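You operate a simulated robot arm through the tools that you are given. There is no shell and no other tool. Be economical: measure what you need, move in short steps, check, and stop when the job is done.

Carry out the task below with a simulated robot arm. There is one attempt and no reset: what you move stays moved.

## Task
Pour the emptier soap bottle into the fuller one, cap that, and stand the emptied one in the holder.
Fine: through the green funnel, which goes back in its stand.

It is judged by the outcome, as a careful person would: the job done as asked, and still so three seconds after it is handed in. It fails if anything else is knocked over, pushed out of place, dropped, spilled or broken. A push-on lid holds only when it is set on centred and level and pressed home; a screw cap is set on level and turned clockwise until tight.

## Robot
A 7-joint arm with a two-finger parallel gripper, fixed in place. Base frame: the origin is at the foot of the arm, x ahead of it, y to its left, z up; the work surface is at about z = 0.88. Units: m, rad, N and s.
Its first joint turns from -2.897 to 2.897 rad. Payload 4.4 kg.
The TCP is the grasp point between the finger pads, 0.023 m short of the fingertips. In the tool frame z runs along the fingers and y along their closing line. Largest opening 0.094 m; finger width 0.038, thickness 0.01; the body of the gripper, 0.054 by 0.096 m, starts 0.039 m behind the TCP.
Orientation is told as [roll, pitch, yaw] about the base's x, y, z axes, in that order, counted from this pose: with the fingers straight down and closing along the base's y, the tool's x points along the base's -x, its y along +y and its z along -z.

## Interface
- The arm moves only by the tool servo_tool. Its argument "series" is a list of rows, each a list of 2 entries, a list of its own where there are three numbers: the shift along the tool's x, y, z in m, then the turn, a rotation vector about the tool's x, y, z in rad. In form: [[[x, y, z], [rx, ry, rz]], ...]. A call has 1 to 20 rows; each row shifts and turns the commanded pose from where the row before left it, along the tool's axes as they then stand. "hand" is the finger opening in m, from 0 to 0.094, set as the call begins (left out, the last holds). Each row takes 0.2 s and may step no farther than 0.05 m and 0.15 rad from the row before; otherwise, or with a gripper value out of range, the whole call is refused. A pose out of reach is approached as far as the arm can. The call stops where the force on the tool passes 40 N (or 10 N more than at its start, if that is more) or the arm is blocked; 0.2 s more then pass. The fingers move at their own pace (about 0.072 m/s each) and stop on an object; they squeeze with about 34 N. The grip force told is the motor's: it shows also when the fingers shut on nothing. Time passes only in rows, and 0.2 s behind the last, so rows that do not move let the fingers close. The reply holds the time, the measured pose of the TCP, the force on the tool along the base axes, the opening and the grip force, in the units named above and with some noise, with the torque about the TCP (base axes, N m) and any sound that the robot's microphone picked up, and new pictures: "views" is both (left out), scene, wrist or none.
- Cameras (640 x 400 px; columns grow to the right, rows downward): "scene" is fixed at [0.0507, 0.4989, 1.6333]; the picture's right is [-0.47, -0.88, 0.00], its down [-0.37, 0.20, -0.91] and it looks along [0.80, -0.43, -0.42] (base axes); focal length 360 px, centre (320, 200). "wrist" rides on the gripper at [0.086, 0.016, -0.074] in the tool frame; the picture's right is [-0.18, 0.98, 0.00], its down [-0.58, -0.11, -0.81] and it looks along [-0.79, -0.15, 0.59] (tool axes); focal length 243 px, centre (320, 200). There is no depth. A picture from a camera that has moved, and an enlarged one, comes with that camera's place and axes in the base frame and with its lens.
- close_up(camera, box): a new picture of the part [left, top, right, bottom] of that camera's present view, enlarged. No time passes.
- close_job(): hands the job in; it is judged then, once.

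Work in short steps. Places have to be worked out from the pictures, the camera data and where the tool is seen: move nearer, look again, correct. Check each grasp and each placing, and mend what went wrong. You have 120 turns and 200 pictures in all, those below and enlarged ones among them. Open the gripper and draw the arm clear of the work before you hand the job in, unless the task says otherwise; then end with one line.

The tools are called after ">>>" by a JSON object that holds its "name" and its "arguments". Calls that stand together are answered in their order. servo_tool: Moves the arm, as the interface text tells. Its arguments: {"type":"object","properties":{"series":{"type":"array","items":{"type":"array"}},"hand":{"type":"number"},"views":{"type":"string","enum":["both","scene","wrist","none"]}},"required":["series"]} The other tools are called the same way: close_up (camera, box) takes an enlarged picture of a part of a camera's view; close_job () hands the job in.

At the start:

```text
time: 0.0
tool_pos: [0.7547, -0.1474, 1.2643]
tool_rot: [0.0, -0.001, 0.0]
contact_force: [0.3, -0.6, 0.9]
moment: [0.02, -0.01, 0.02]
grip_width: 0.0942
finger_force: 0.1
```

scene: 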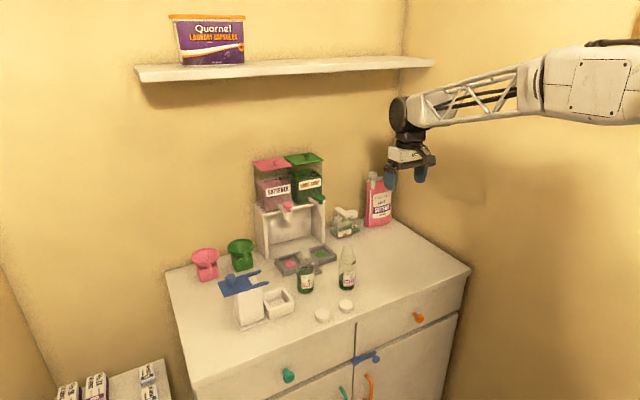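
wrist: 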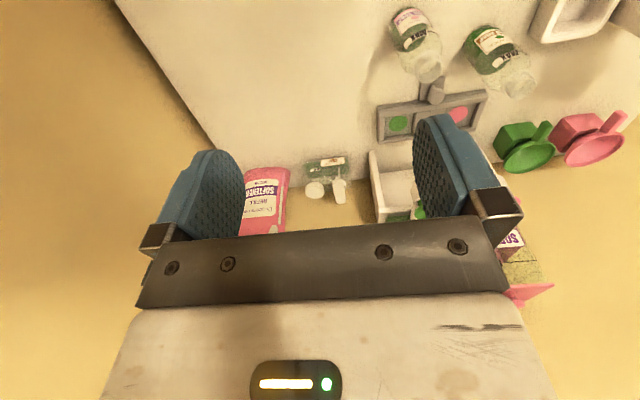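

I'll look at the counter closely to identify bottles, caps, funnel and holder.

>>> {"name": "close_up", "arguments": {"camera": "scene", "box": [180, 220, 380, 345]}}

>>> {"name": "close_up", "arguments": {"camera": "scene", "box": [270, 225, 370, 330]}}

>>> {"name": "close_up", "arguments": {"camera": "wrist", "box": [360, 0, 640, 175]}}

```text
3.20 times, centred on (280, 282) of scene
camera zoom: at [0.0507, 0.4989, 1.6333], right [-0.47, -0.88, 0.0], down [-0.37, 0.2, -0.91], along [0.8, -0.43, -0.42], focal length 1152 px, centre (448, -64)
```

zoom: 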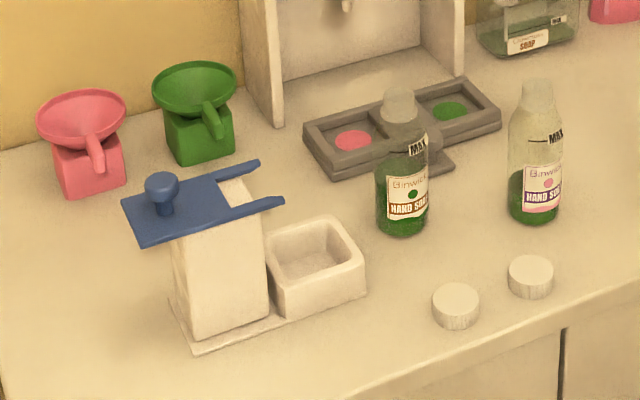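

```text
3.81 times, centred on (320, 278) of scene
camera zoom: at [0.0507, 0.4989, 1.6333], right [-0.47, -0.88, 0.0], down [-0.37, 0.2, -0.91], along [0.8, -0.43, -0.42], focal length 1371 px, centre (320, -95)
```

zoom: 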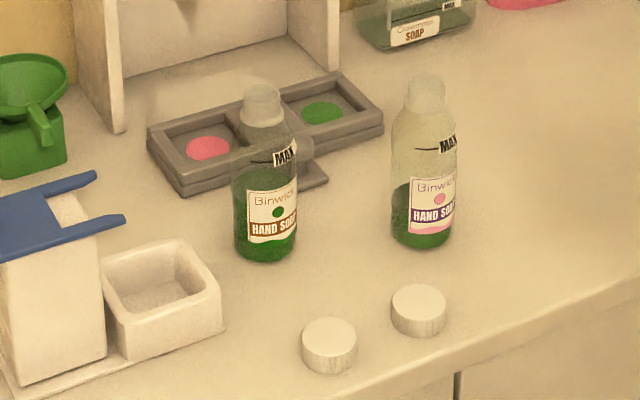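

```text
2.29 times, centred on (500, 88) of wrist
camera zoom: at [0.6678, -0.1317, 1.3378], right [0.18, 0.98, 0.0], down [0.58, -0.11, 0.81], along [0.79, -0.15, -0.59], focal length 555 px, centre (-91, 457)
```

zoom: 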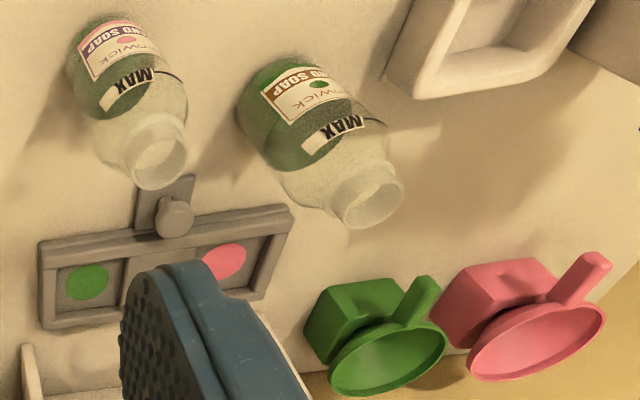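

The emptier bottle is the pink-label one at about (0.85,-0.03), and the fuller is at about (0.90,0.10). Caps are near (0.76,0.11) and (0.76,0.03), the green funnel's bowl near (1.10,0.24,0.96), and the white cup (holder) near (0.85,0.21). I'll back the arm off for a better wrist view.

>>> {"name": "servo_tool", "arguments": {"series": [[[0.0256, 0.031, 0.008], [0, 0, 0]], [[0.0256, 0.031, 0.008], [0, 0, 0]], [[0.0256, 0.031, 0.008], [0, 0, 0]], [[0.0256, 0.031, 0.008], [0, 0, 0]], [[0.0256, 0.031, 0.008], [0, 0, 0]], [[0.0256, 0.031, 0.008], [0, 0, 0]], [[0.0256, 0.031, 0.008], [0, 0, 0]], [[0.0256, 0.031, 0.008], [0, 0, 0]]]}}

```text
time: 1.8
tool_pos: [0.5483, 0.101, 1.1979]
tool_rot: [0.0, 0.0, -0.001]
contact_force: [0.1, -0.7, 0.1]
moment: [-0.04, -0.02, 0.04]
grip_width: 0.094
finger_force: 0.1
camera wrist: at [0.4621, 0.1161, 1.2725], right [0.18, 0.98, 0.0], down [0.58, -0.11, 0.81], along [0.79, -0.15, -0.59], focal length 243 px, centre (320, 200)
```

scene: 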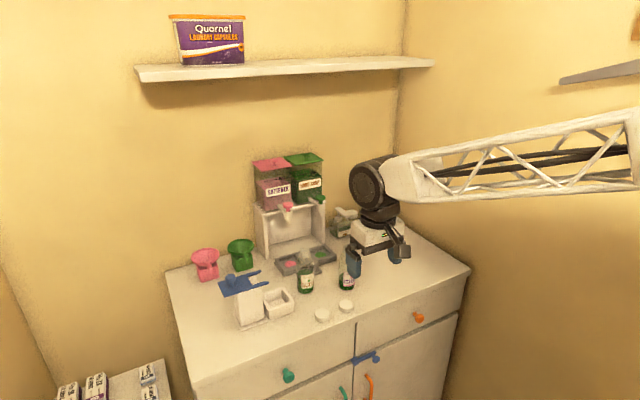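
wrist: 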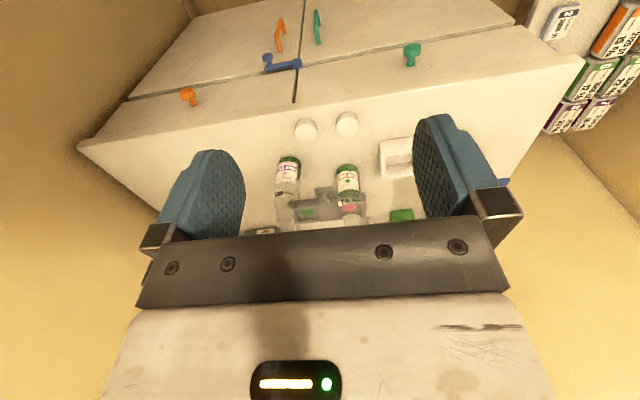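

>>> {"name": "close_up", "arguments": {"camera": "wrist", "box": [240, 100, 420, 235]}}

>>> {"name": "close_up", "arguments": {"camera": "scene", "box": [285, 240, 325, 300]}}

>>> {"name": "close_up", "arguments": {"camera": "scene", "box": [210, 225, 310, 330]}}

```text
2.96 times, centred on (330, 168) of wrist
camera zoom: at [0.4621, 0.1161, 1.2725], right [0.18, 0.98, 0.0], down [0.58, -0.11, 0.81], along [0.79, -0.15, -0.59], focal length 719 px, centre (290, 296)
```

zoom: 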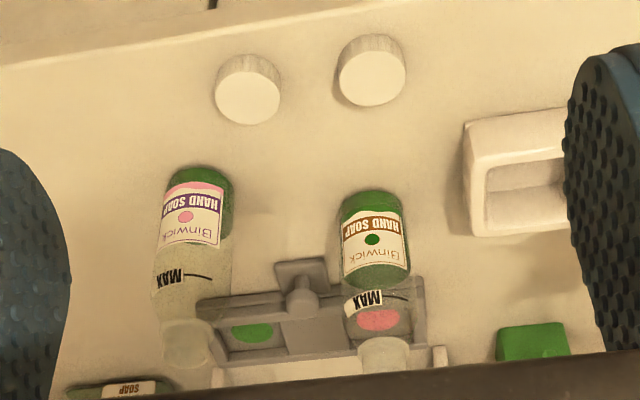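

```text
6.67 times, centred on (305, 270) of scene
camera zoom: at [0.0507, 0.4989, 1.6333], right [-0.47, -0.88, 0.0], down [-0.37, 0.2, -0.91], along [0.8, -0.43, -0.42], focal length 2399 px, centre (420, -267)
```

zoom: 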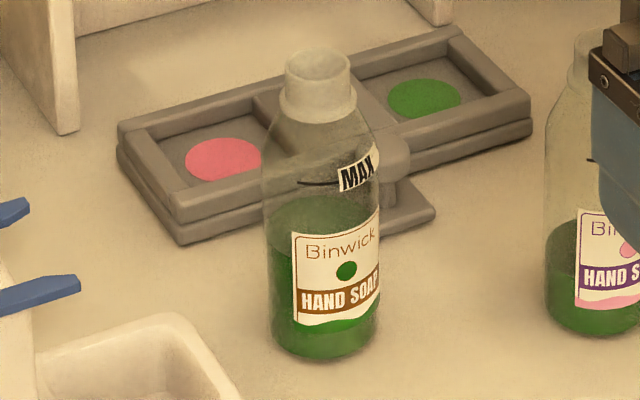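

```text
3.81 times, centred on (260, 278) of scene
camera zoom: at [0.0507, 0.4989, 1.6333], right [-0.47, -0.88, 0.0], down [-0.37, 0.2, -0.91], along [0.8, -0.43, -0.42], focal length 1371 px, centre (549, -95)
```

zoom: 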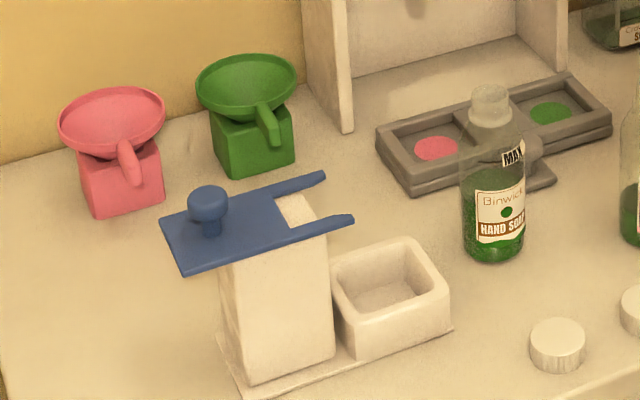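

Both bottles are the same size, with the pink-label one clearly emptier. I'll fetch the green funnel first: move toward it and tilt the tool forward about 35° to look at its handle.

>>> {"name": "servo_tool", "arguments": {"series": [[[-0.036, 0.02, 0.0], [0, 0, 0]], [[-0.036, 0.02, 0.0], [0, 0, 0]], [[-0.036, 0.02, 0.0], [0, 0, 0]], [[-0.036, 0.02, 0.0], [0, 0, 0]], [[-0.036, 0.02, 0.0], [0, 0, 0]], [[-0.036, 0.02, 0.0], [0, 0, 0]], [[-0.036, 0.02, 0.0], [0, 0, 0]], [[0, 0, 0], [0, -0.12, 0]], [[0, 0, 0], [0, -0.12, 0]], [[0, 0, 0], [0, -0.12, 0]], [[0, 0, 0], [0, -0.12, 0]], [[0, 0, 0], [0, -0.12, 0]]]}}

```text
time: 4.4
tool_pos: [0.8033, 0.2407, 1.2001]
tool_rot: [0.0, -0.602, -0.001]
contact_force: [0.1, -0.2, -0.4]
moment: [-0.04, 0.0, 0.02]
grip_width: 0.0942
finger_force: 0.1
camera wrist: at [0.6881, 0.2559, 1.2115], right [0.15, 0.98, 0.1], down [0.02, -0.11, 0.99], along [0.99, -0.15, -0.04], focal length 243 px, centre (320, 200)
```

scene: 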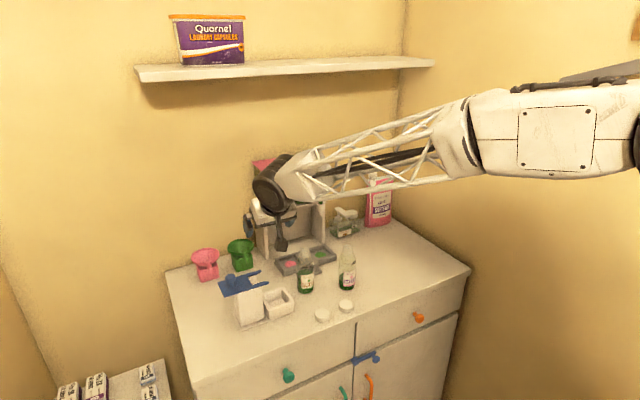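
wrist: 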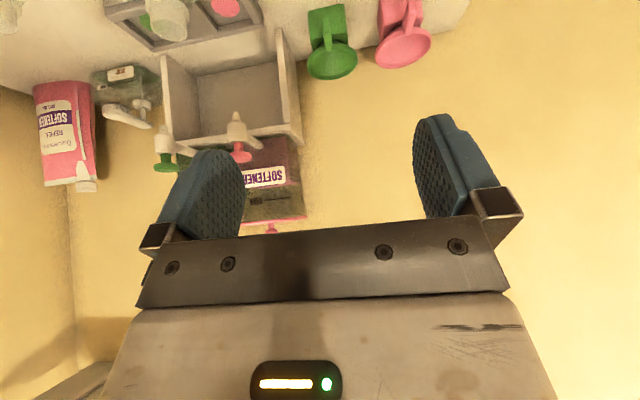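

The rays agree on the funnel bowl at (1.103,0.238,0.957). I'll zoom in for the handle.

>>> {"name": "close_up", "arguments": {"camera": "wrist", "box": [270, 0, 430, 100]}}

>>> {"name": "close_up", "arguments": {"camera": "scene", "box": [180, 230, 280, 292]}}

```text
4.00 times, centred on (350, 50) of wrist
camera zoom: at [0.6881, 0.2559, 1.2115], right [0.15, 0.98, 0.1], down [0.02, -0.11, 0.99], along [0.99, -0.15, -0.04], focal length 970 px, centre (200, 800)
```

zoom: 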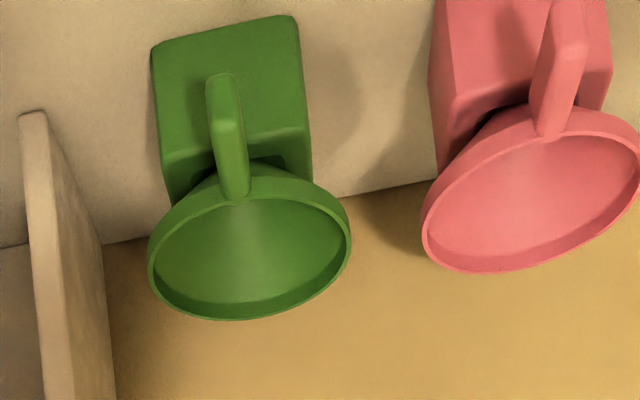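

```text
6.40 times, centred on (230, 261) of scene
camera zoom: at [0.0507, 0.4989, 1.6333], right [-0.47, -0.88, 0.0], down [-0.37, 0.2, -0.91], along [0.8, -0.43, -0.42], focal length 2303 px, centre (896, -190)
```

zoom: 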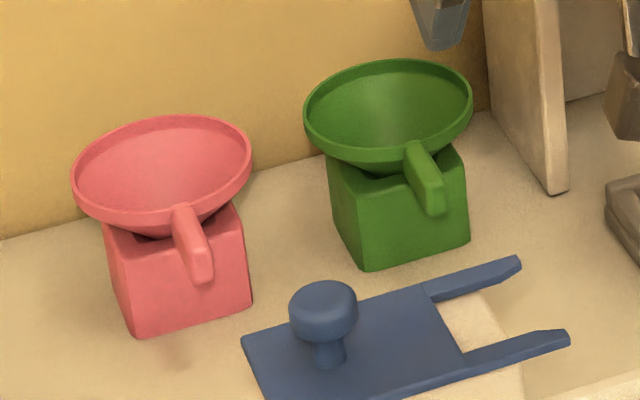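

Fork of the blue plate reaches about (0.85–0.92, 0.237, 0.99), so I'll check the gripper for any camera body before approaching.

>>> {"name": "close_up", "arguments": {"camera": "scene", "box": [230, 140, 350, 260]}}

```text
3.33 times, centred on (290, 200) of scene
camera zoom: at [0.0507, 0.4989, 1.6333], right [-0.47, -0.88, 0.0], down [-0.37, 0.2, -0.91], along [0.8, -0.43, -0.42], focal length 1200 px, centre (420, 200)
```

zoom: 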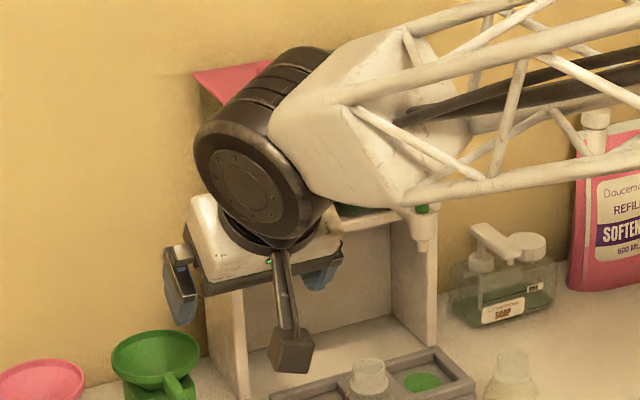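

There's a camera box on a stalk that would hit the blue fork in this orientation. I'll roll the tool 180° about its own axis so the camera is on the upper/far side.

>>> {"name": "servo_tool", "arguments": {"series": [[[0, 0, 0], [0, 0, 0.15]], [[0, 0, 0], [0, 0, 0.15]], [[0, 0, 0], [0, 0, 0.15]], [[0, 0, 0], [0, 0, 0.15]], [[0, 0, 0], [0, 0, 0.15]], [[0, 0, 0], [0, 0, 0.15]], [[0, 0, 0], [0, 0, 0.15]], [[0, 0, 0], [0, 0, 0.15]], [[0, 0, 0], [0, 0, 0.15]], [[0, 0, 0], [0, 0, 0.15]], [[0, 0, 0], [0, 0, 0.15]], [[0, 0, 0], [0, 0, 0.15]], [[0, 0, 0], [0, 0, 0.15]], [[0, 0, 0], [0, 0, 0.15]], [[0, 0, 0], [0, 0, 0.15]], [[0, 0, 0], [0, 0, 0.15]], [[0, 0, 0], [0, 0, 0.15]], [[0, 0, 0], [0, 0, 0.15]], [[0, 0, 0], [0, 0, 0.15]], [[0, 0, 0], [0, 0, 0.15]]], "views": "scene"}}

```text
time: 8.6
tool_pos: [0.8039, 0.24, 1.2012]
tool_rot: [0.344, 0.501, -2.495]
contact_force: [-0.1, -0.6, 0.4]
moment: [0.01, 0.02, -0.05]
grip_width: 0.0939
finger_force: 0.0
out of reach, approached as far as the arm can: row 18, 19, 20
```

scene: 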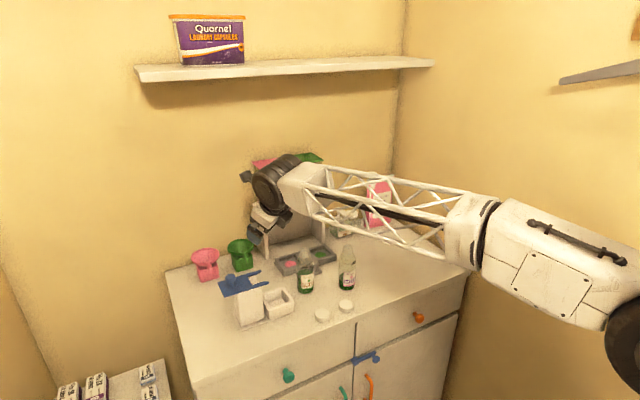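

Positive direction hits the limit at ~2.6 rad; the other direction should have room for −π. Rolling back.

>>> {"name": "servo_tool", "arguments": {"series": [[[0, 0, 0], [0, 0, -0.15]], [[0, 0, 0], [0, 0, -0.15]], [[0, 0, 0], [0, 0, -0.15]], [[0, 0, 0], [0, 0, -0.15]], [[0, 0, 0], [0, 0, -0.15]], [[0, 0, 0], [0, 0, -0.15]], [[0, 0, 0], [0, 0, -0.15]], [[0, 0, 0], [0, 0, -0.15]], [[0, 0, 0], [0, 0, -0.15]], [[0, 0, 0], [0, 0, -0.15]], [[0, 0, 0], [0, 0, -0.15]], [[0, 0, 0], [0, 0, -0.15]], [[0, 0, 0], [0, 0, -0.15]], [[0, 0, 0], [0, 0, -0.15]], [[0, 0, 0], [0, 0, -0.15]], [[0, 0, 0], [0, 0, -0.15]], [[0, 0, 0], [0, 0, -0.15]], [[0, 0, 0], [0, 0, -0.15]], [[0, 0, 0], [0, 0, -0.15]], [[0, 0, 0], [0, 0, -0.15]]], "views": "none"}}

>>> {"name": "servo_tool", "arguments": {"series": [[[0, 0, 0], [0, 0, -0.15]], [[0, 0, 0], [0, 0, -0.15]], [[0, 0, 0], [0, 0, -0.15]], [[0, 0, 0], [0, 0, -0.15]], [[0, 0, 0], [0, 0, -0.15]], [[0, 0, 0], [0, 0, -0.15]], [[0, 0, 0], [0, 0, -0.15]], [[0, 0, 0], [0, 0, -0.15]], [[0, 0, 0], [0, 0, -0.15]], [[0, 0, 0], [0, 0, -0.15]], [[0, 0, 0], [0, 0, -0.15]], [[0, 0, 0], [0, 0, -0.15]], [[0, 0, 0], [0, 0, -0.15]], [[0, 0, 0], [0, 0, -0.15]], [[0, 0, 0], [0, 0, -0.15]], [[0, 0, 0], [0, 0, -0.15]], [[0, 0, 0], [0, 0, -0.15]], [[0, 0, 0], [0, 0, -0.15]], [[0, 0, 0], [0, 0, -0.15]], [[0, 0, 0], [0, 0, -0.15]]]}}

```text
time: 12.8
tool_pos: [0.8016, 0.2411, 1.1989]
tool_rot: [-0.27, -0.543, 0.494]
contact_force: [0.1, 0.6, -0.1]
moment: [-0.01, -0.01, 0.01]
grip_width: 0.094
finger_force: 0.0
```

```text
time: 17.0
tool_pos: [0.8019, 0.2403, 1.1993]
tool_rot: [0.182, 0.574, -2.816]
contact_force: [-0.5, 0.3, 0.7]
moment: [0.02, 0.03, -0.01]
grip_width: 0.094
finger_force: 0.1
camera wrist: at [0.8318, 0.2477, 1.3101], right [0.07, -1.0, 0.05], down [-0.94, -0.05, 0.33], along [-0.33, -0.07, -0.94], focal length 243 px, centre (320, 200)
```

scene: 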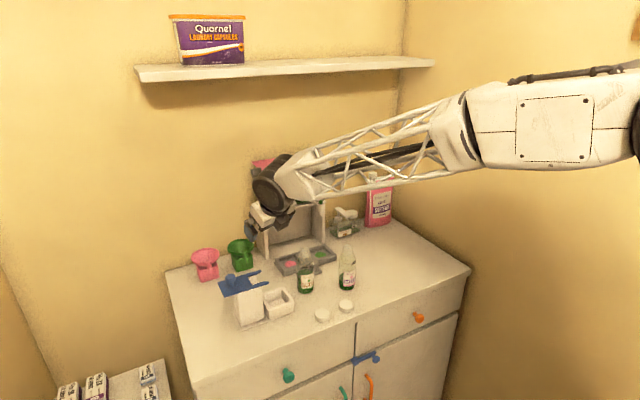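
wrist: 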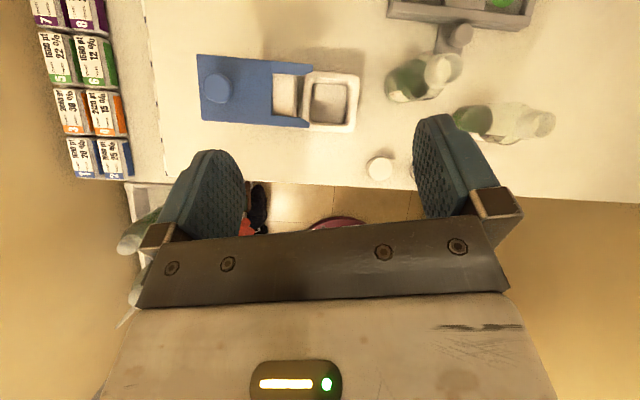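

Works; the roll is 0.276 rad past π, so I'll undo that, narrow the fingers to 0.045 and move to a pre-grasp point 6 cm short of the handle.

>>> {"name": "servo_tool", "arguments": {"series": [[[0, 0, 0], [0, 0, 0.138]], [[0, 0, 0], [0, 0, 0.138]], [[0.007, 0, 0.0389], [0, 0, 0]], [[0.007, 0, 0.0389], [0, 0, 0]], [[0.007, 0, 0.0389], [0, 0, 0]], [[0.007, 0, 0.0389], [0, 0, 0]], [[0.007, 0, 0.0389], [0, 0, 0]], [[0.007, 0, 0.0389], [0, 0, 0]], [[0.007, 0, 0.0389], [0, 0, 0]]], "hand": 0.045}}

>>> {"name": "close_up", "arguments": {"camera": "scene", "box": [200, 200, 300, 290]}}

```text
time: 19.0
tool_pos: [0.9976, 0.2418, 1.0036]
tool_rot: [-0.007, 0.598, 3.136]
contact_force: [-0.6, 0.4, 0.0]
moment: [0.0, 0.0, 0.01]
grip_width: 0.0449
finger_force: 0.0
camera wrist: at [1.0252, 0.2242, 1.1135], right [-0.15, -0.98, -0.11], down [-0.94, 0.11, 0.34], along [-0.32, 0.15, -0.94], focal length 243 px, centre (320, 200)
```

scene: 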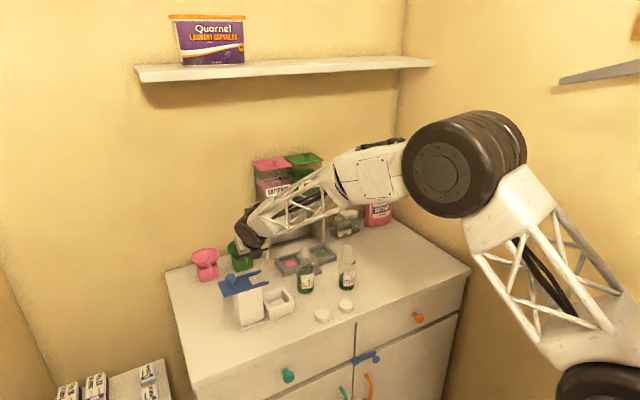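
wrist: 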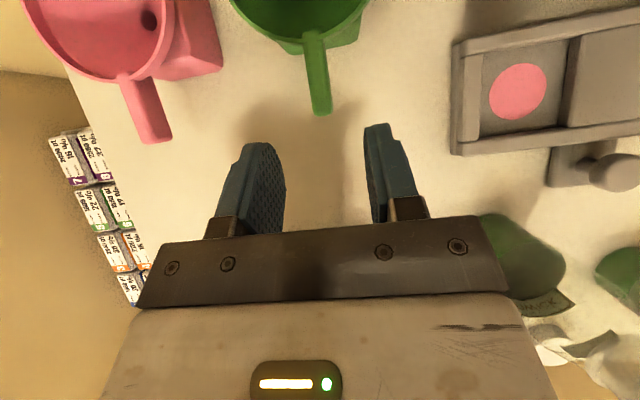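

```text
4.44 times, centred on (250, 245) of scene
camera zoom: at [0.0507, 0.4989, 1.6333], right [-0.47, -0.88, 0.0], down [-0.37, 0.2, -0.91], along [0.8, -0.43, -0.42], focal length 1599 px, centre (631, 0)
```

zoom: 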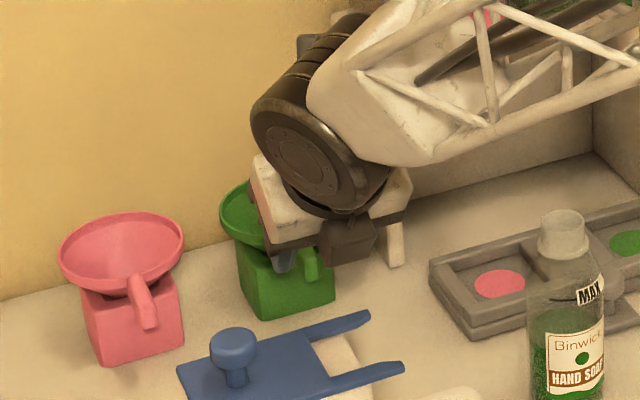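

Wrist view puts the handle from (1.028,0.2406) to (1.066,0.237). I'll advance along the tool axis to straddle it.

>>> {"name": "servo_tool", "arguments": {"series": [[[0, 0.0018, 0], [-0.034, 0, 0.05]], [[-0.0006, 0, 0.02], [0, 0, 0]], [[-0.0006, 0, 0.02], [0, 0, 0]], [[-0.0006, 0, 0.02], [0, 0, 0]]]}}

```text
time: 20.0
tool_pos: [1.0284, 0.2373, 0.9533]
tool_rot: [-0.005, 0.602, 3.077]
contact_force: [1.2, 0.6, 0.9]
moment: [0.01, 0.01, 0.05]
grip_width: 0.0449
finger_force: 0.1
camera wrist: at [1.0564, 0.2186, 1.0628], right [-0.21, -0.97, -0.11], down [-0.93, 0.17, 0.34], along [-0.31, 0.17, -0.94], focal length 243 px, centre (320, 200)
```

scene: 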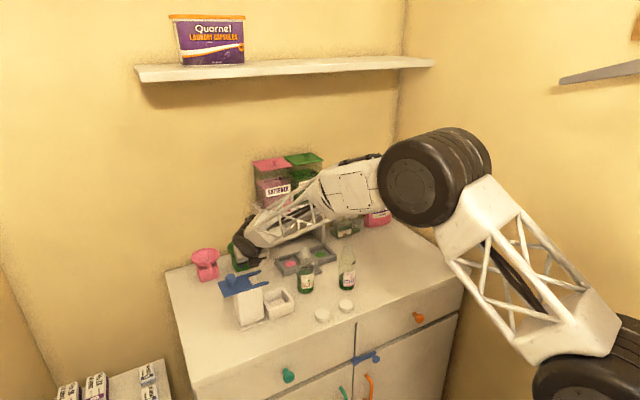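
wrist: 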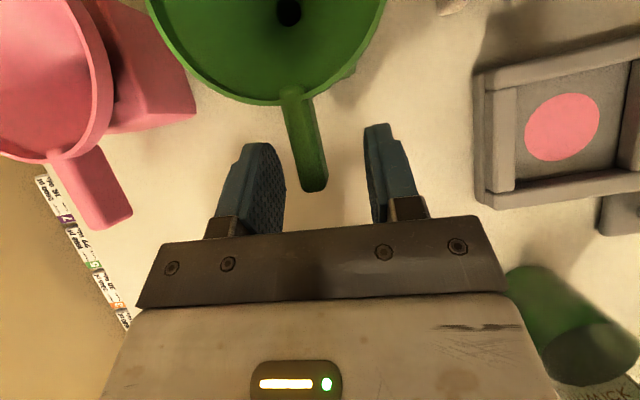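

The handle is centred between the pads (bowl hole at 1.104,0.236). Closing.

>>> {"name": "servo_tool", "arguments": {"series": [[[0, -0.0008, 0], [0, 0, 0]], [[0, 0, 0], [0, 0, 0]], [[0, 0, 0], [0, 0, 0]], [[0, 0, 0], [0, 0, 0]]], "hand": 0.0, "views": "wrist"}}

```text
time: 21.0
tool_pos: [1.0297, 0.24, 0.9538]
tool_rot: [-0.006, 0.6, 3.075]
contact_force: [-1.5, 15.4, 12.1]
moment: [0.13, -0.99, 1.21]
grip_width: 0.0121
finger_force: 34.0
camera wrist: at [1.0561, 0.2198, 1.0633], right [-0.21, -0.97, -0.11], down [-0.93, 0.17, 0.34], along [-0.31, 0.17, -0.94], focal length 243 px, centre (320, 200)
```

wrist: 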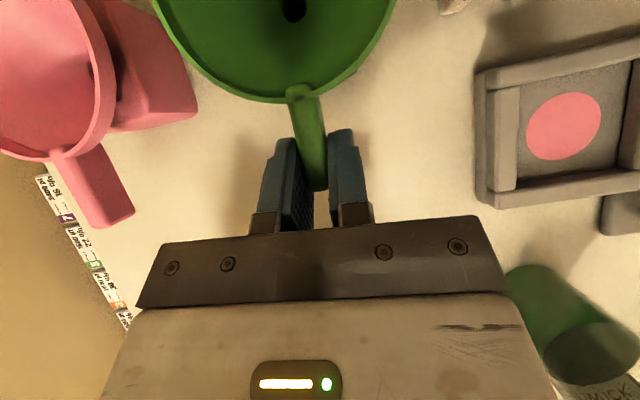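

Gripped at 12 mm opening. There is 15 N of side load; I'll ease +y slightly and lift vertically a bit.

>>> {"name": "servo_tool", "arguments": {"series": [[[0, -0.0015, 0], [0, 0, 0]], [[0.0057, 0, -0.0083], [0, 0, 0]], [[0.0057, 0, -0.0083], [0, 0, 0]], [[0.0057, 0, -0.0083], [0, 0, 0]]]}}

>>> {"name": "close_up", "arguments": {"camera": "scene", "box": [190, 200, 290, 290]}}

```text
time: 22.0
tool_pos: [1.0285, 0.2388, 0.9833]
tool_rot: [-0.007, 0.6, 3.076]
contact_force: [0.4, 2.3, 2.8]
moment: [0.11, -0.21, 0.21]
grip_width: 0.0109
finger_force: 33.9
camera wrist: at [1.0565, 0.2203, 1.0929], right [-0.21, -0.97, -0.11], down [-0.93, 0.17, 0.34], along [-0.31, 0.17, -0.93], focal length 243 px, centre (320, 200)
```

scene: 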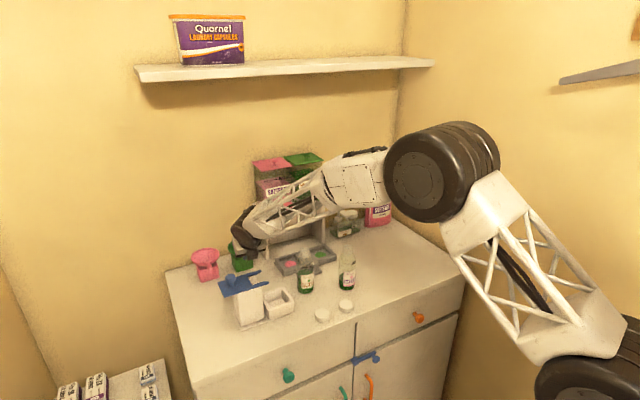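
wrist: 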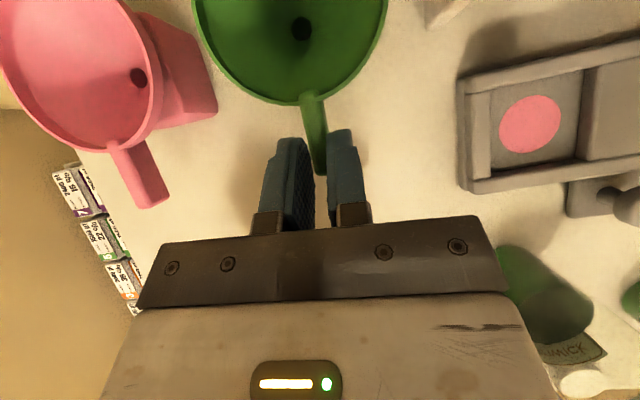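

```text
4.44 times, centred on (240, 245) of scene
camera zoom: at [0.0507, 0.4989, 1.6333], right [-0.47, -0.88, 0.0], down [-0.37, 0.2, -0.91], along [0.8, -0.43, -0.42], focal length 1599 px, centre (676, 0)
```

zoom: 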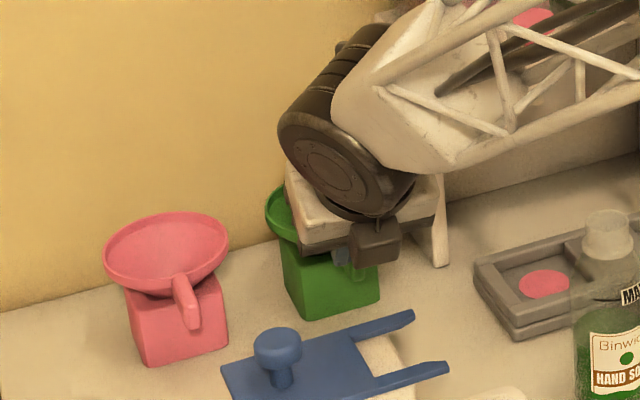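

The funnel has shifted a bit in the grip; I'll lift further and check whether it comes level and the stand stays.

>>> {"name": "servo_tool", "arguments": {"series": [[[0.0113, 0, -0.0165], [0, 0, 0]], [[0.0113, 0, -0.0165], [0, 0, 0]], [[0.0113, 0, -0.0165], [0, 0, 0]], [[0.0113, 0, -0.0165], [0, 0, 0]]]}}

>>> {"name": "close_up", "arguments": {"camera": "scene", "box": [190, 180, 290, 280]}}

```text
time: 23.0
tool_pos: [1.029, 0.2385, 1.0614]
tool_rot: [-0.006, 0.598, 3.074]
contact_force: [-0.3, -0.4, -0.9]
moment: [-0.05, 0.02, 0.0]
grip_width: 0.0105
finger_force: 34.0
camera wrist: at [1.0563, 0.2199, 1.1717], right [-0.21, -0.97, -0.11], down [-0.93, 0.17, 0.34], along [-0.31, 0.17, -0.93], focal length 243 px, centre (320, 200)
```

scene: 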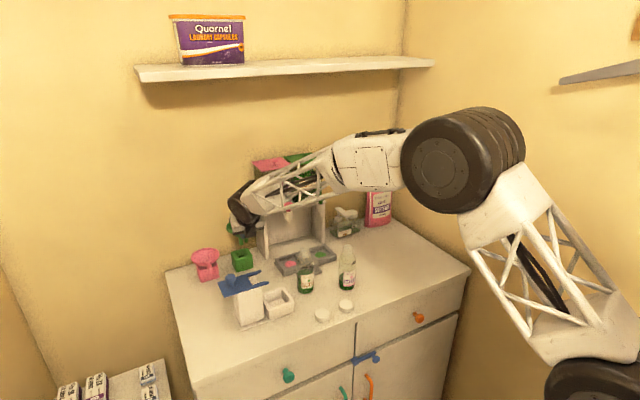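
wrist: 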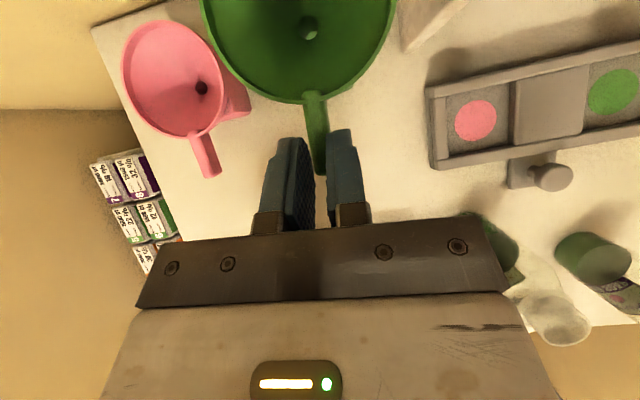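

```text
4.00 times, centred on (240, 230) of scene
camera zoom: at [0.0507, 0.4989, 1.6333], right [-0.47, -0.88, 0.0], down [-0.37, 0.2, -0.91], along [0.8, -0.43, -0.42], focal length 1439 px, centre (640, 80)
```

zoom: 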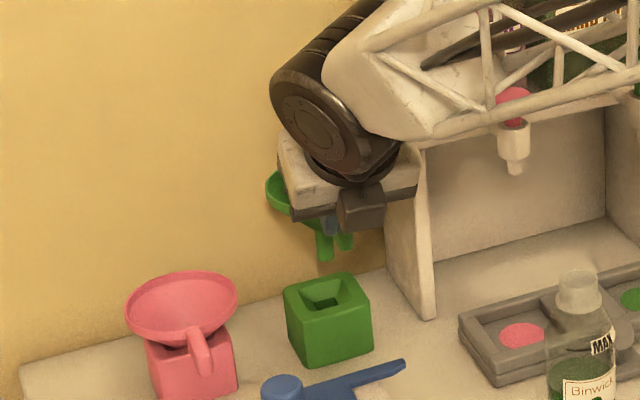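

The funnel is out and its stand is unmoved, but it may have drooped in the grip. Zooming to judge its tilt.

>>> {"name": "close_up", "arguments": {"camera": "scene", "box": [220, 205, 290, 255]}}

>>> {"name": "close_up", "arguments": {"camera": "wrist", "box": [180, 0, 420, 220]}}

```text
8.00 times, centred on (255, 230) of scene
camera zoom: at [0.0507, 0.4989, 1.6333], right [-0.47, -0.88, 0.0], down [-0.37, 0.2, -0.91], along [0.8, -0.43, -0.42], focal length 2879 px, centre (840, -40)
```

zoom: 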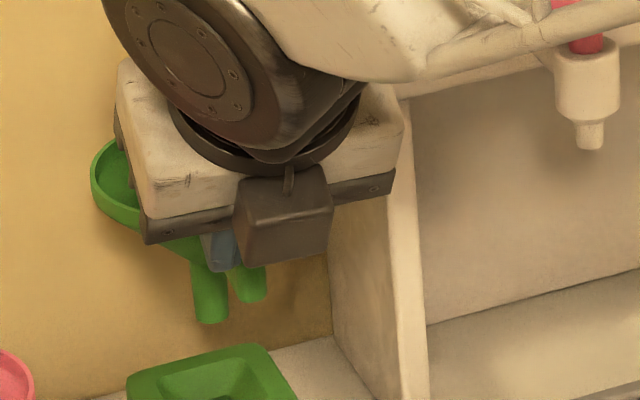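

```text
1.82 times, centred on (300, 110) of wrist
camera zoom: at [1.0563, 0.2199, 1.1717], right [-0.21, -0.97, -0.11], down [-0.93, 0.17, 0.34], along [-0.31, 0.17, -0.93], focal length 441 px, centre (356, 364)
```

zoom: 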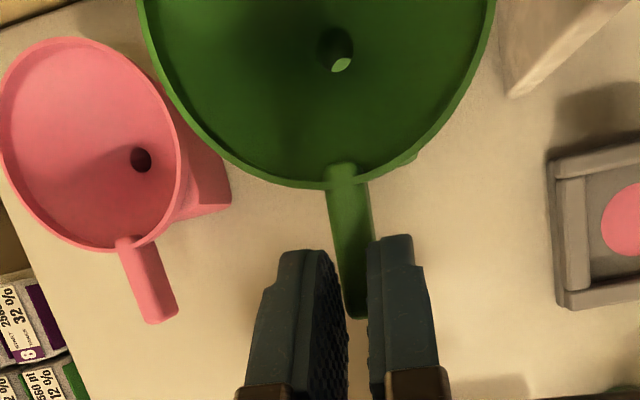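

Seeing through the spout, the funnel is about 8° nose-up, with its spout tip roughly 8 cm below the TCP. I'll level it, raise, and move toward the fuller bottle.

>>> {"name": "servo_tool", "arguments": {"series": [[[0, 0, 0], [0, -0.07, 0]], [[0, 0, 0], [0, -0.07, 0]], [[0.0133, 0, -0.0269], [0, 0, 0]], [[0.0133, 0, -0.0269], [0, 0, 0]], [[0.0133, 0, -0.0269], [0, 0, 0]], [[-0.032, 0.0157, -0.0159], [0, 0, 0]], [[-0.032, 0.0157, -0.0159], [0, 0, 0]], [[-0.032, 0.0157, -0.0159], [0, 0, 0]], [[-0.032, 0.0157, -0.0159], [0, 0, 0]], [[-0.032, 0.0157, -0.0159], [0, 0, 0]], [[0, 0, 0], [0, 0, 0]]]}}

>>> {"name": "close_up", "arguments": {"camera": "scene", "box": [250, 200, 350, 300]}}

```text
time: 25.4
tool_pos: [0.8454, 0.1712, 1.1516]
tool_rot: [-0.005, 0.459, 3.077]
contact_force: [-0.2, -0.8, -0.4]
moment: [-0.03, 0.05, -0.01]
grip_width: 0.0105
finger_force: 33.3
camera wrist: at [0.8881, 0.1507, 1.256], right [-0.23, -0.97, -0.09], down [-0.87, 0.16, 0.47], along [-0.44, 0.18, -0.88], focal length 243 px, centre (320, 200)
```

scene: 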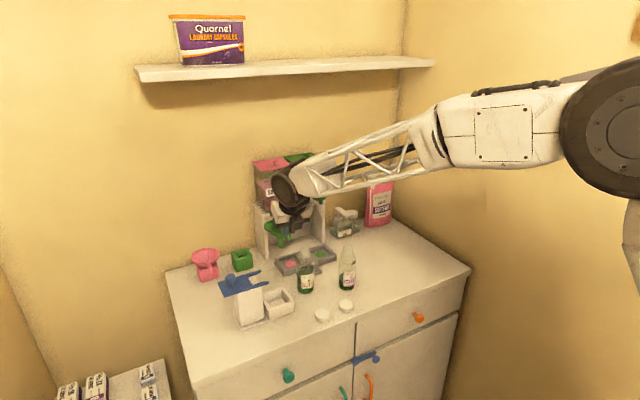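
wrist: 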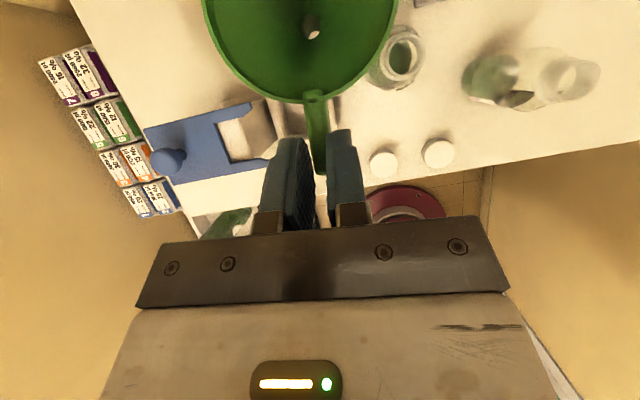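

```text
4.00 times, centred on (300, 250) of scene
camera zoom: at [0.0507, 0.4989, 1.6333], right [-0.47, -0.88, 0.0], down [-0.37, 0.2, -0.91], along [0.8, -0.43, -0.42], focal length 1439 px, centre (400, 0)
```

zoom: 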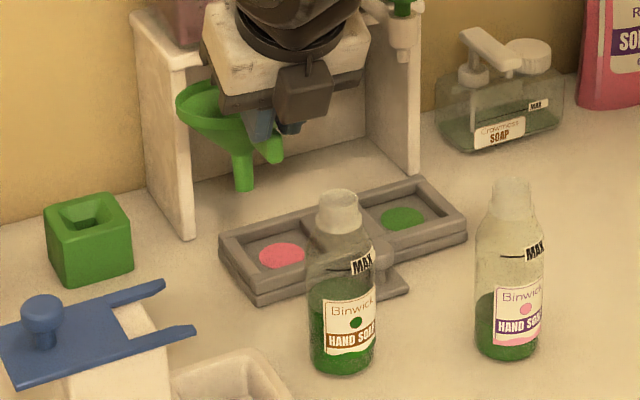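

Mouth of the fuller bottle triangulates to (0.888,0.104,1.038); the spout tip is about (0.911,0.166,1.053). I'll shift it over the mouth and check.

>>> {"name": "servo_tool", "arguments": {"series": [[[-0.0042, 0.0211, -0.0058], [0, -0.04, 0]], [[-0.0042, 0.0211, -0.0058], [0, 0, 0]], [[-0.0042, 0.0211, -0.0058], [0, 0, 0]], [[0, 0, 0], [0, 0, 0]]]}}

>>> {"name": "close_up", "arguments": {"camera": "scene", "box": [275, 215, 345, 275]}}

>>> {"name": "close_up", "arguments": {"camera": "wrist", "box": [180, 0, 460, 175]}}

```text
time: 26.4
tool_pos: [0.8218, 0.1102, 1.1633]
tool_rot: [-0.005, 0.419, 3.077]
contact_force: [0.0, 1.0, -0.5]
moment: [-0.01, 0.02, -0.01]
grip_width: 0.0104
finger_force: 33.9
camera wrist: at [0.8692, 0.0896, 1.2657], right [-0.23, -0.97, -0.08], down [-0.85, 0.16, 0.5], along [-0.47, 0.18, -0.86], focal length 243 px, centre (320, 200)
```

scene: 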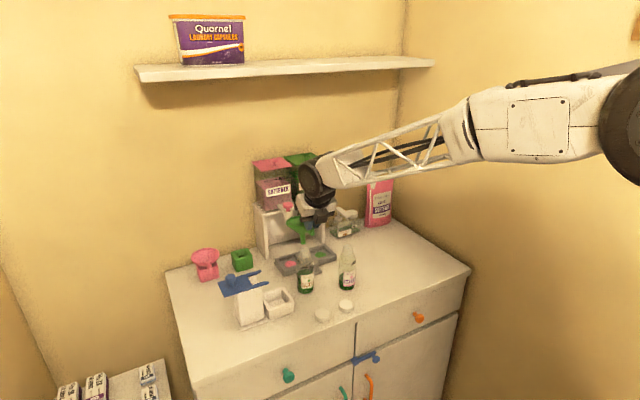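
wrist: 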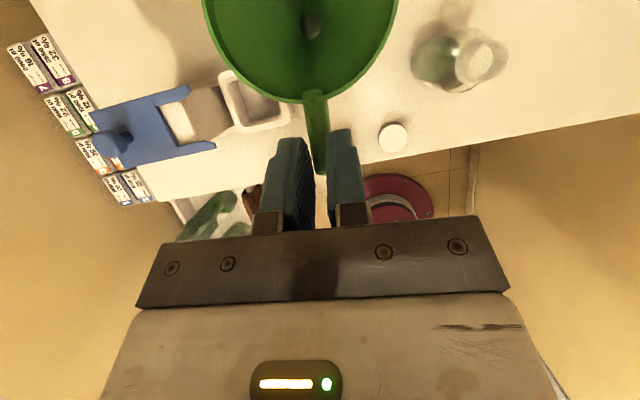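

```text
6.67 times, centred on (310, 245) of scene
camera zoom: at [0.0507, 0.4989, 1.6333], right [-0.47, -0.88, 0.0], down [-0.37, 0.2, -0.91], along [0.8, -0.43, -0.42], focal length 2399 px, centre (387, -100)
```

zoom: 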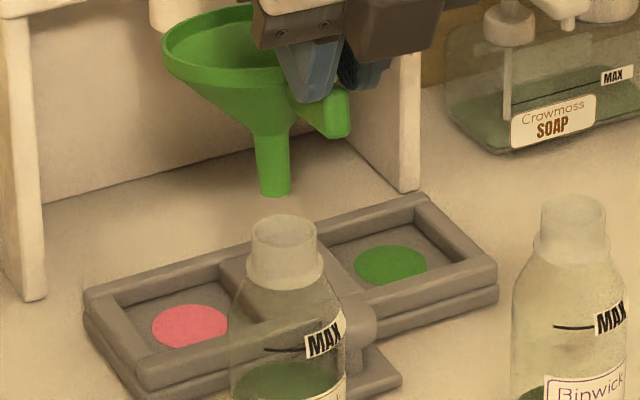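

```text
2.29 times, centred on (320, 88) of wrist
camera zoom: at [0.8692, 0.0896, 1.2657], right [-0.23, -0.97, -0.08], down [-0.85, 0.16, 0.5], along [-0.47, 0.18, -0.86], focal length 555 px, centre (320, 457)
```

zoom: 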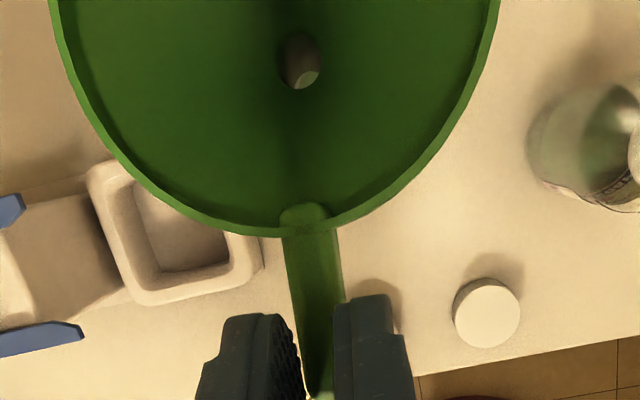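

The funnel looks level and the spout tip is ~2 cm above the mouth, about 4 mm to the left in the view. Correcting and lowering to just above the rim.

>>> {"name": "servo_tool", "arguments": {"series": [[[-0.0045, 0.0031, 0.0078], [0, 0, 0]], [[-0.0045, 0, 0.0079], [0, 0, 0]], [[0, 0, 0], [0, 0, 0]]], "views": "none"}}

>>> {"name": "close_up", "arguments": {"camera": "scene", "box": [290, 230, 330, 265]}}

>>> {"name": "close_up", "arguments": {"camera": "wrist", "box": [240, 0, 380, 88]}}

```text
time: 27.2
tool_pos: [0.821, 0.1066, 1.1443]
tool_rot: [-0.006, 0.42, 3.078]
contact_force: [-0.6, 0.4, -0.7]
moment: [0.02, 0.05, -0.02]
grip_width: 0.0103
finger_force: 34.4
```

```text
11.43 times, centred on (310, 248) of scene
camera zoom: at [0.0507, 0.4989, 1.6333], right [-0.47, -0.88, 0.0], down [-0.37, 0.2, -0.91], along [0.8, -0.43, -0.42], focal length 4112 px, centre (434, -343)
```

zoom: 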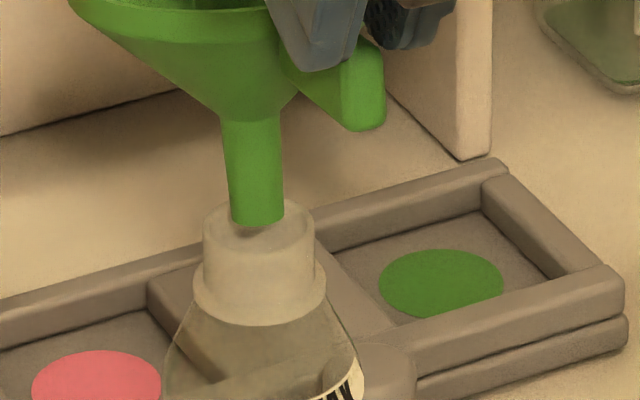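

```text
4.55 times, centred on (310, 44) of wrist
camera zoom: at [0.8675, 0.0867, 1.2475], right [-0.23, -0.97, -0.08], down [-0.85, 0.16, 0.5], along [-0.47, 0.18, -0.86], focal length 1103 px, centre (366, 909)
```

zoom: 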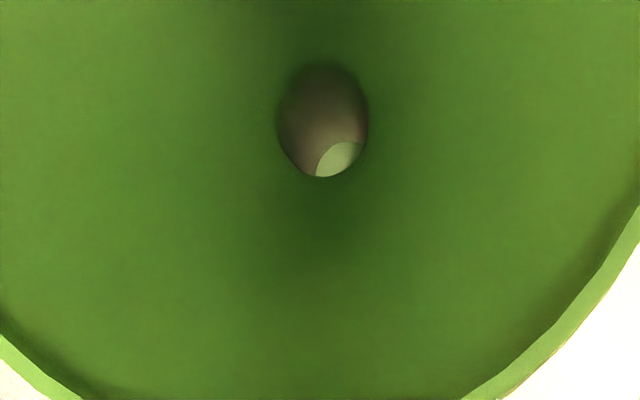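

The spout leans ~6° with its tip toward −x (I over-corrected). I'll pitch back 0.11 rad while keeping the tip over the mouth.

>>> {"name": "servo_tool", "arguments": {"series": [[[-0.005, 0, -0.0022], [0, 0.055, 0]], [[-0.005, 0, -0.0022], [0, 0.055, 0]], [[0, 0, 0], [0, 0, 0]]], "views": "none"}}

>>> {"name": "close_up", "arguments": {"camera": "scene", "box": [290, 230, 330, 265]}}

>>> {"name": "close_up", "arguments": {"camera": "wrist", "box": [240, 0, 380, 88]}}

```text
time: 28.0
tool_pos: [0.8107, 0.1085, 1.1443]
tool_rot: [-0.007, 0.529, 3.074]
contact_force: [-0.5, 0.0, -0.5]
moment: [0.03, 0.06, 0.01]
grip_width: 0.0104
finger_force: 34.5
```

```text
11.43 times, centred on (310, 248) of scene
camera zoom: at [0.0507, 0.4989, 1.6333], right [-0.47, -0.88, 0.0], down [-0.37, 0.2, -0.91], along [0.8, -0.43, -0.42], focal length 4112 px, centre (434, -343)
```

zoom: 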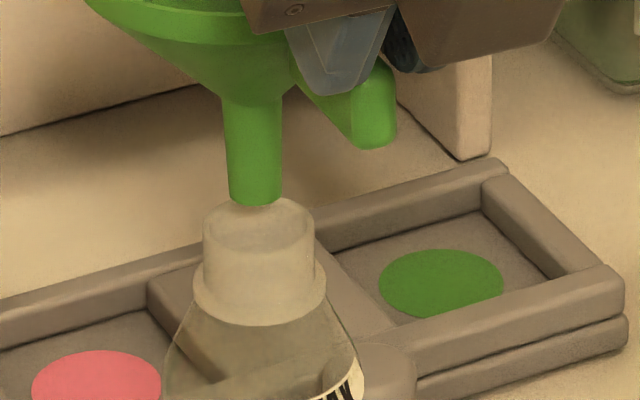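

```text
4.55 times, centred on (310, 44) of wrist
camera zoom: at [0.845, 0.0885, 1.2513], right [-0.22, -0.97, -0.1], down [-0.9, 0.16, 0.4], along [-0.37, 0.18, -0.91], focal length 1103 px, centre (366, 909)
```

zoom: 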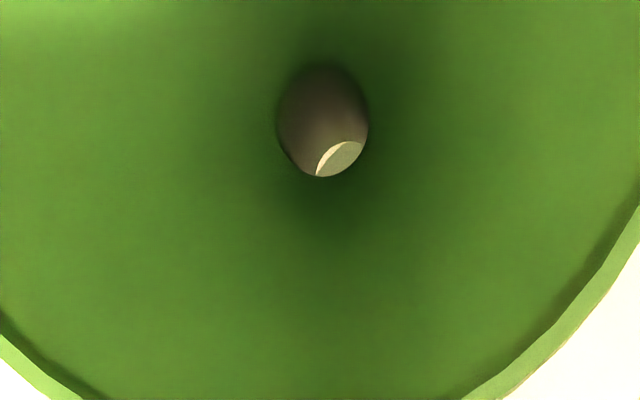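

Spout is now vertical and in line with the mouth centre. Lowering 1.5 cm to start entry.

>>> {"name": "servo_tool", "arguments": {"series": [[[-0.0025, 0, 0.0043], [0, 0, 0]], [[-0.0025, 0, 0.0043], [0, 0, 0]], [[-0.0025, 0, 0.0043], [0, 0, 0]], [[0, 0, 0], [0, 0, 0]]], "views": "none"}}

>>> {"name": "close_up", "arguments": {"camera": "scene", "box": [290, 230, 330, 265]}}

```text
time: 29.0
tool_pos: [0.8086, 0.1078, 1.1288]
tool_rot: [-0.005, 0.529, 3.076]
contact_force: [1.0, -0.1, -0.6]
moment: [-0.03, 0.02, 0.05]
grip_width: 0.0105
finger_force: 34.0
```

```text
11.43 times, centred on (310, 248) of scene
camera zoom: at [0.0507, 0.4989, 1.6333], right [-0.47, -0.88, 0.0], down [-0.37, 0.2, -0.91], along [0.8, -0.43, -0.42], focal length 4112 px, centre (434, -343)
```

zoom: 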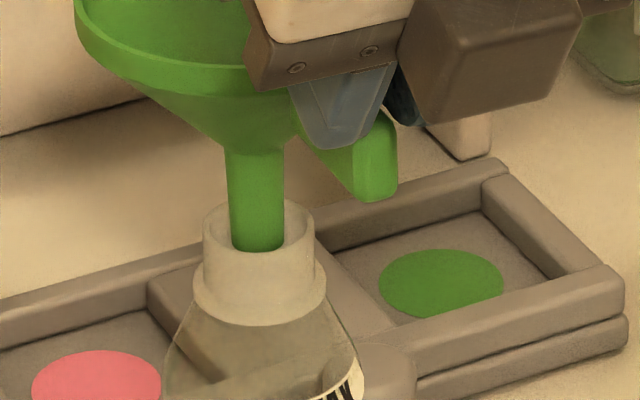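

It's entering the mouth, no contact force. Continue down 2 cm.

>>> {"name": "servo_tool", "arguments": {"series": [[[-0.0025, 0, 0.0043], [0, 0, 0]], [[-0.0025, 0, 0.0043], [0, 0, 0]], [[-0.0025, 0, 0.0043], [0, 0, 0]], [[-0.0025, 0, 0.0043], [0, 0, 0]], [[0, 0, 0], [0, 0, 0]]], "views": "none"}}

>>> {"name": "close_up", "arguments": {"camera": "scene", "box": [285, 225, 330, 265]}}

```text
time: 30.2
tool_pos: [0.8093, 0.1078, 1.11]
tool_rot: [-0.007, 0.53, 3.075]
contact_force: [-0.2, -0.1, 0.0]
moment: [-0.01, 0.0, 0.03]
grip_width: 0.0107
finger_force: 33.5
```

```text
10.00 times, centred on (308, 245) of scene
camera zoom: at [0.0507, 0.4989, 1.6333], right [-0.47, -0.88, 0.0], down [-0.37, 0.2, -0.91], along [0.8, -0.43, -0.42], focal length 3598 px, centre (445, -250)
```

zoom: 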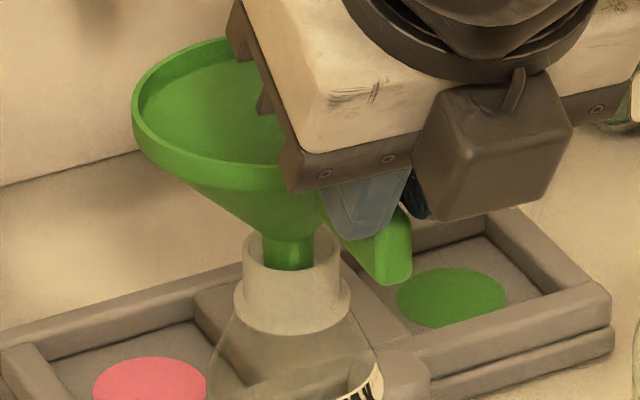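

Spout well inside, still no force. Lowering a further 1 cm gently.

>>> {"name": "servo_tool", "arguments": {"series": [[[-0.0012, 0, 0.0021], [0, 0, 0]], [[-0.0012, 0, 0.0021], [0, 0, 0]], [[-0.0012, 0, 0.0021], [0, 0, 0]], [[-0.0012, 0, 0.0021], [0, 0, 0]], [[0, 0, 0], [0, 0, 0]]], "views": "none"}}

>>> {"name": "close_up", "arguments": {"camera": "scene", "box": [285, 225, 330, 265]}}

```text
time: 31.4
tool_pos: [0.8096, 0.1078, 1.0996]
tool_rot: [-0.005, 0.529, 3.076]
contact_force: [0.4, -0.7, -1.2]
moment: [-0.03, 0.02, -0.03]
grip_width: 0.0109
finger_force: 34.3
```

```text
10.00 times, centred on (308, 245) of scene
camera zoom: at [0.0507, 0.4989, 1.6333], right [-0.47, -0.88, 0.0], down [-0.37, 0.2, -0.91], along [0.8, -0.43, -0.42], focal length 3598 px, centre (445, -250)
```

zoom: 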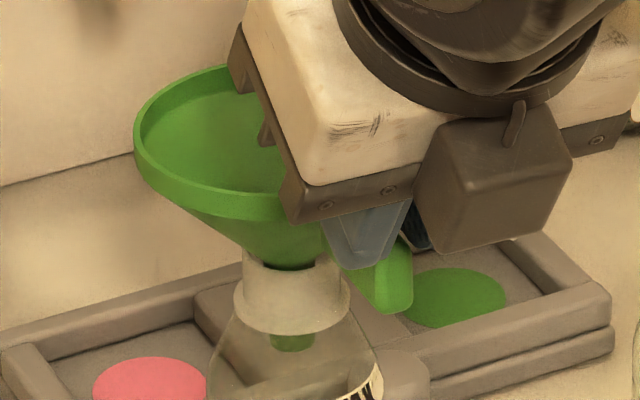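

>>> {"name": "servo_tool", "arguments": {"series": [[[-0.0008, 0, 0.0014], [0, 0, 0]], [[-0.0008, 0, 0.0014], [0, 0, 0]], [[0, 0, 0], [0, 0, 0]]], "views": "none"}}

>>> {"name": "servo_tool", "arguments": {"series": [[[-0.0008, 0, 0.0014], [0, 0, 0]], [[0, 0, 0], [0, 0, 0]]], "views": "none"}}

>>> {"name": "close_up", "arguments": {"camera": "scene", "box": [285, 225, 330, 265]}}

```text
time: 32.2
tool_pos: [0.8094, 0.1073, 1.0975]
tool_rot: [-0.005, 0.531, 3.074]
contact_force: [-1.9, -0.5, 13.2]
moment: [-0.08, -0.9, -0.05]
grip_width: 0.0103
finger_force: 33.6
```

```text
time: 32.8
tool_pos: [0.8102, 0.1071, 1.0959]
tool_rot: [-0.004, 0.528, 3.075]
contact_force: [-0.9, 0.4, 12.1]
moment: [-0.07, -0.89, -0.03]
grip_width: 0.0106
finger_force: 34.3
```

```text
10.00 times, centred on (308, 245) of scene
camera zoom: at [0.0507, 0.4989, 1.6333], right [-0.47, -0.88, 0.0], down [-0.37, 0.2, -0.91], along [0.8, -0.43, -0.42], focal length 3598 px, centre (445, -250)
```

zoom: 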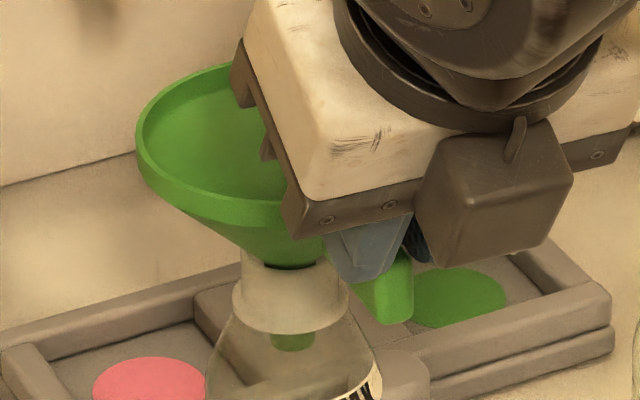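

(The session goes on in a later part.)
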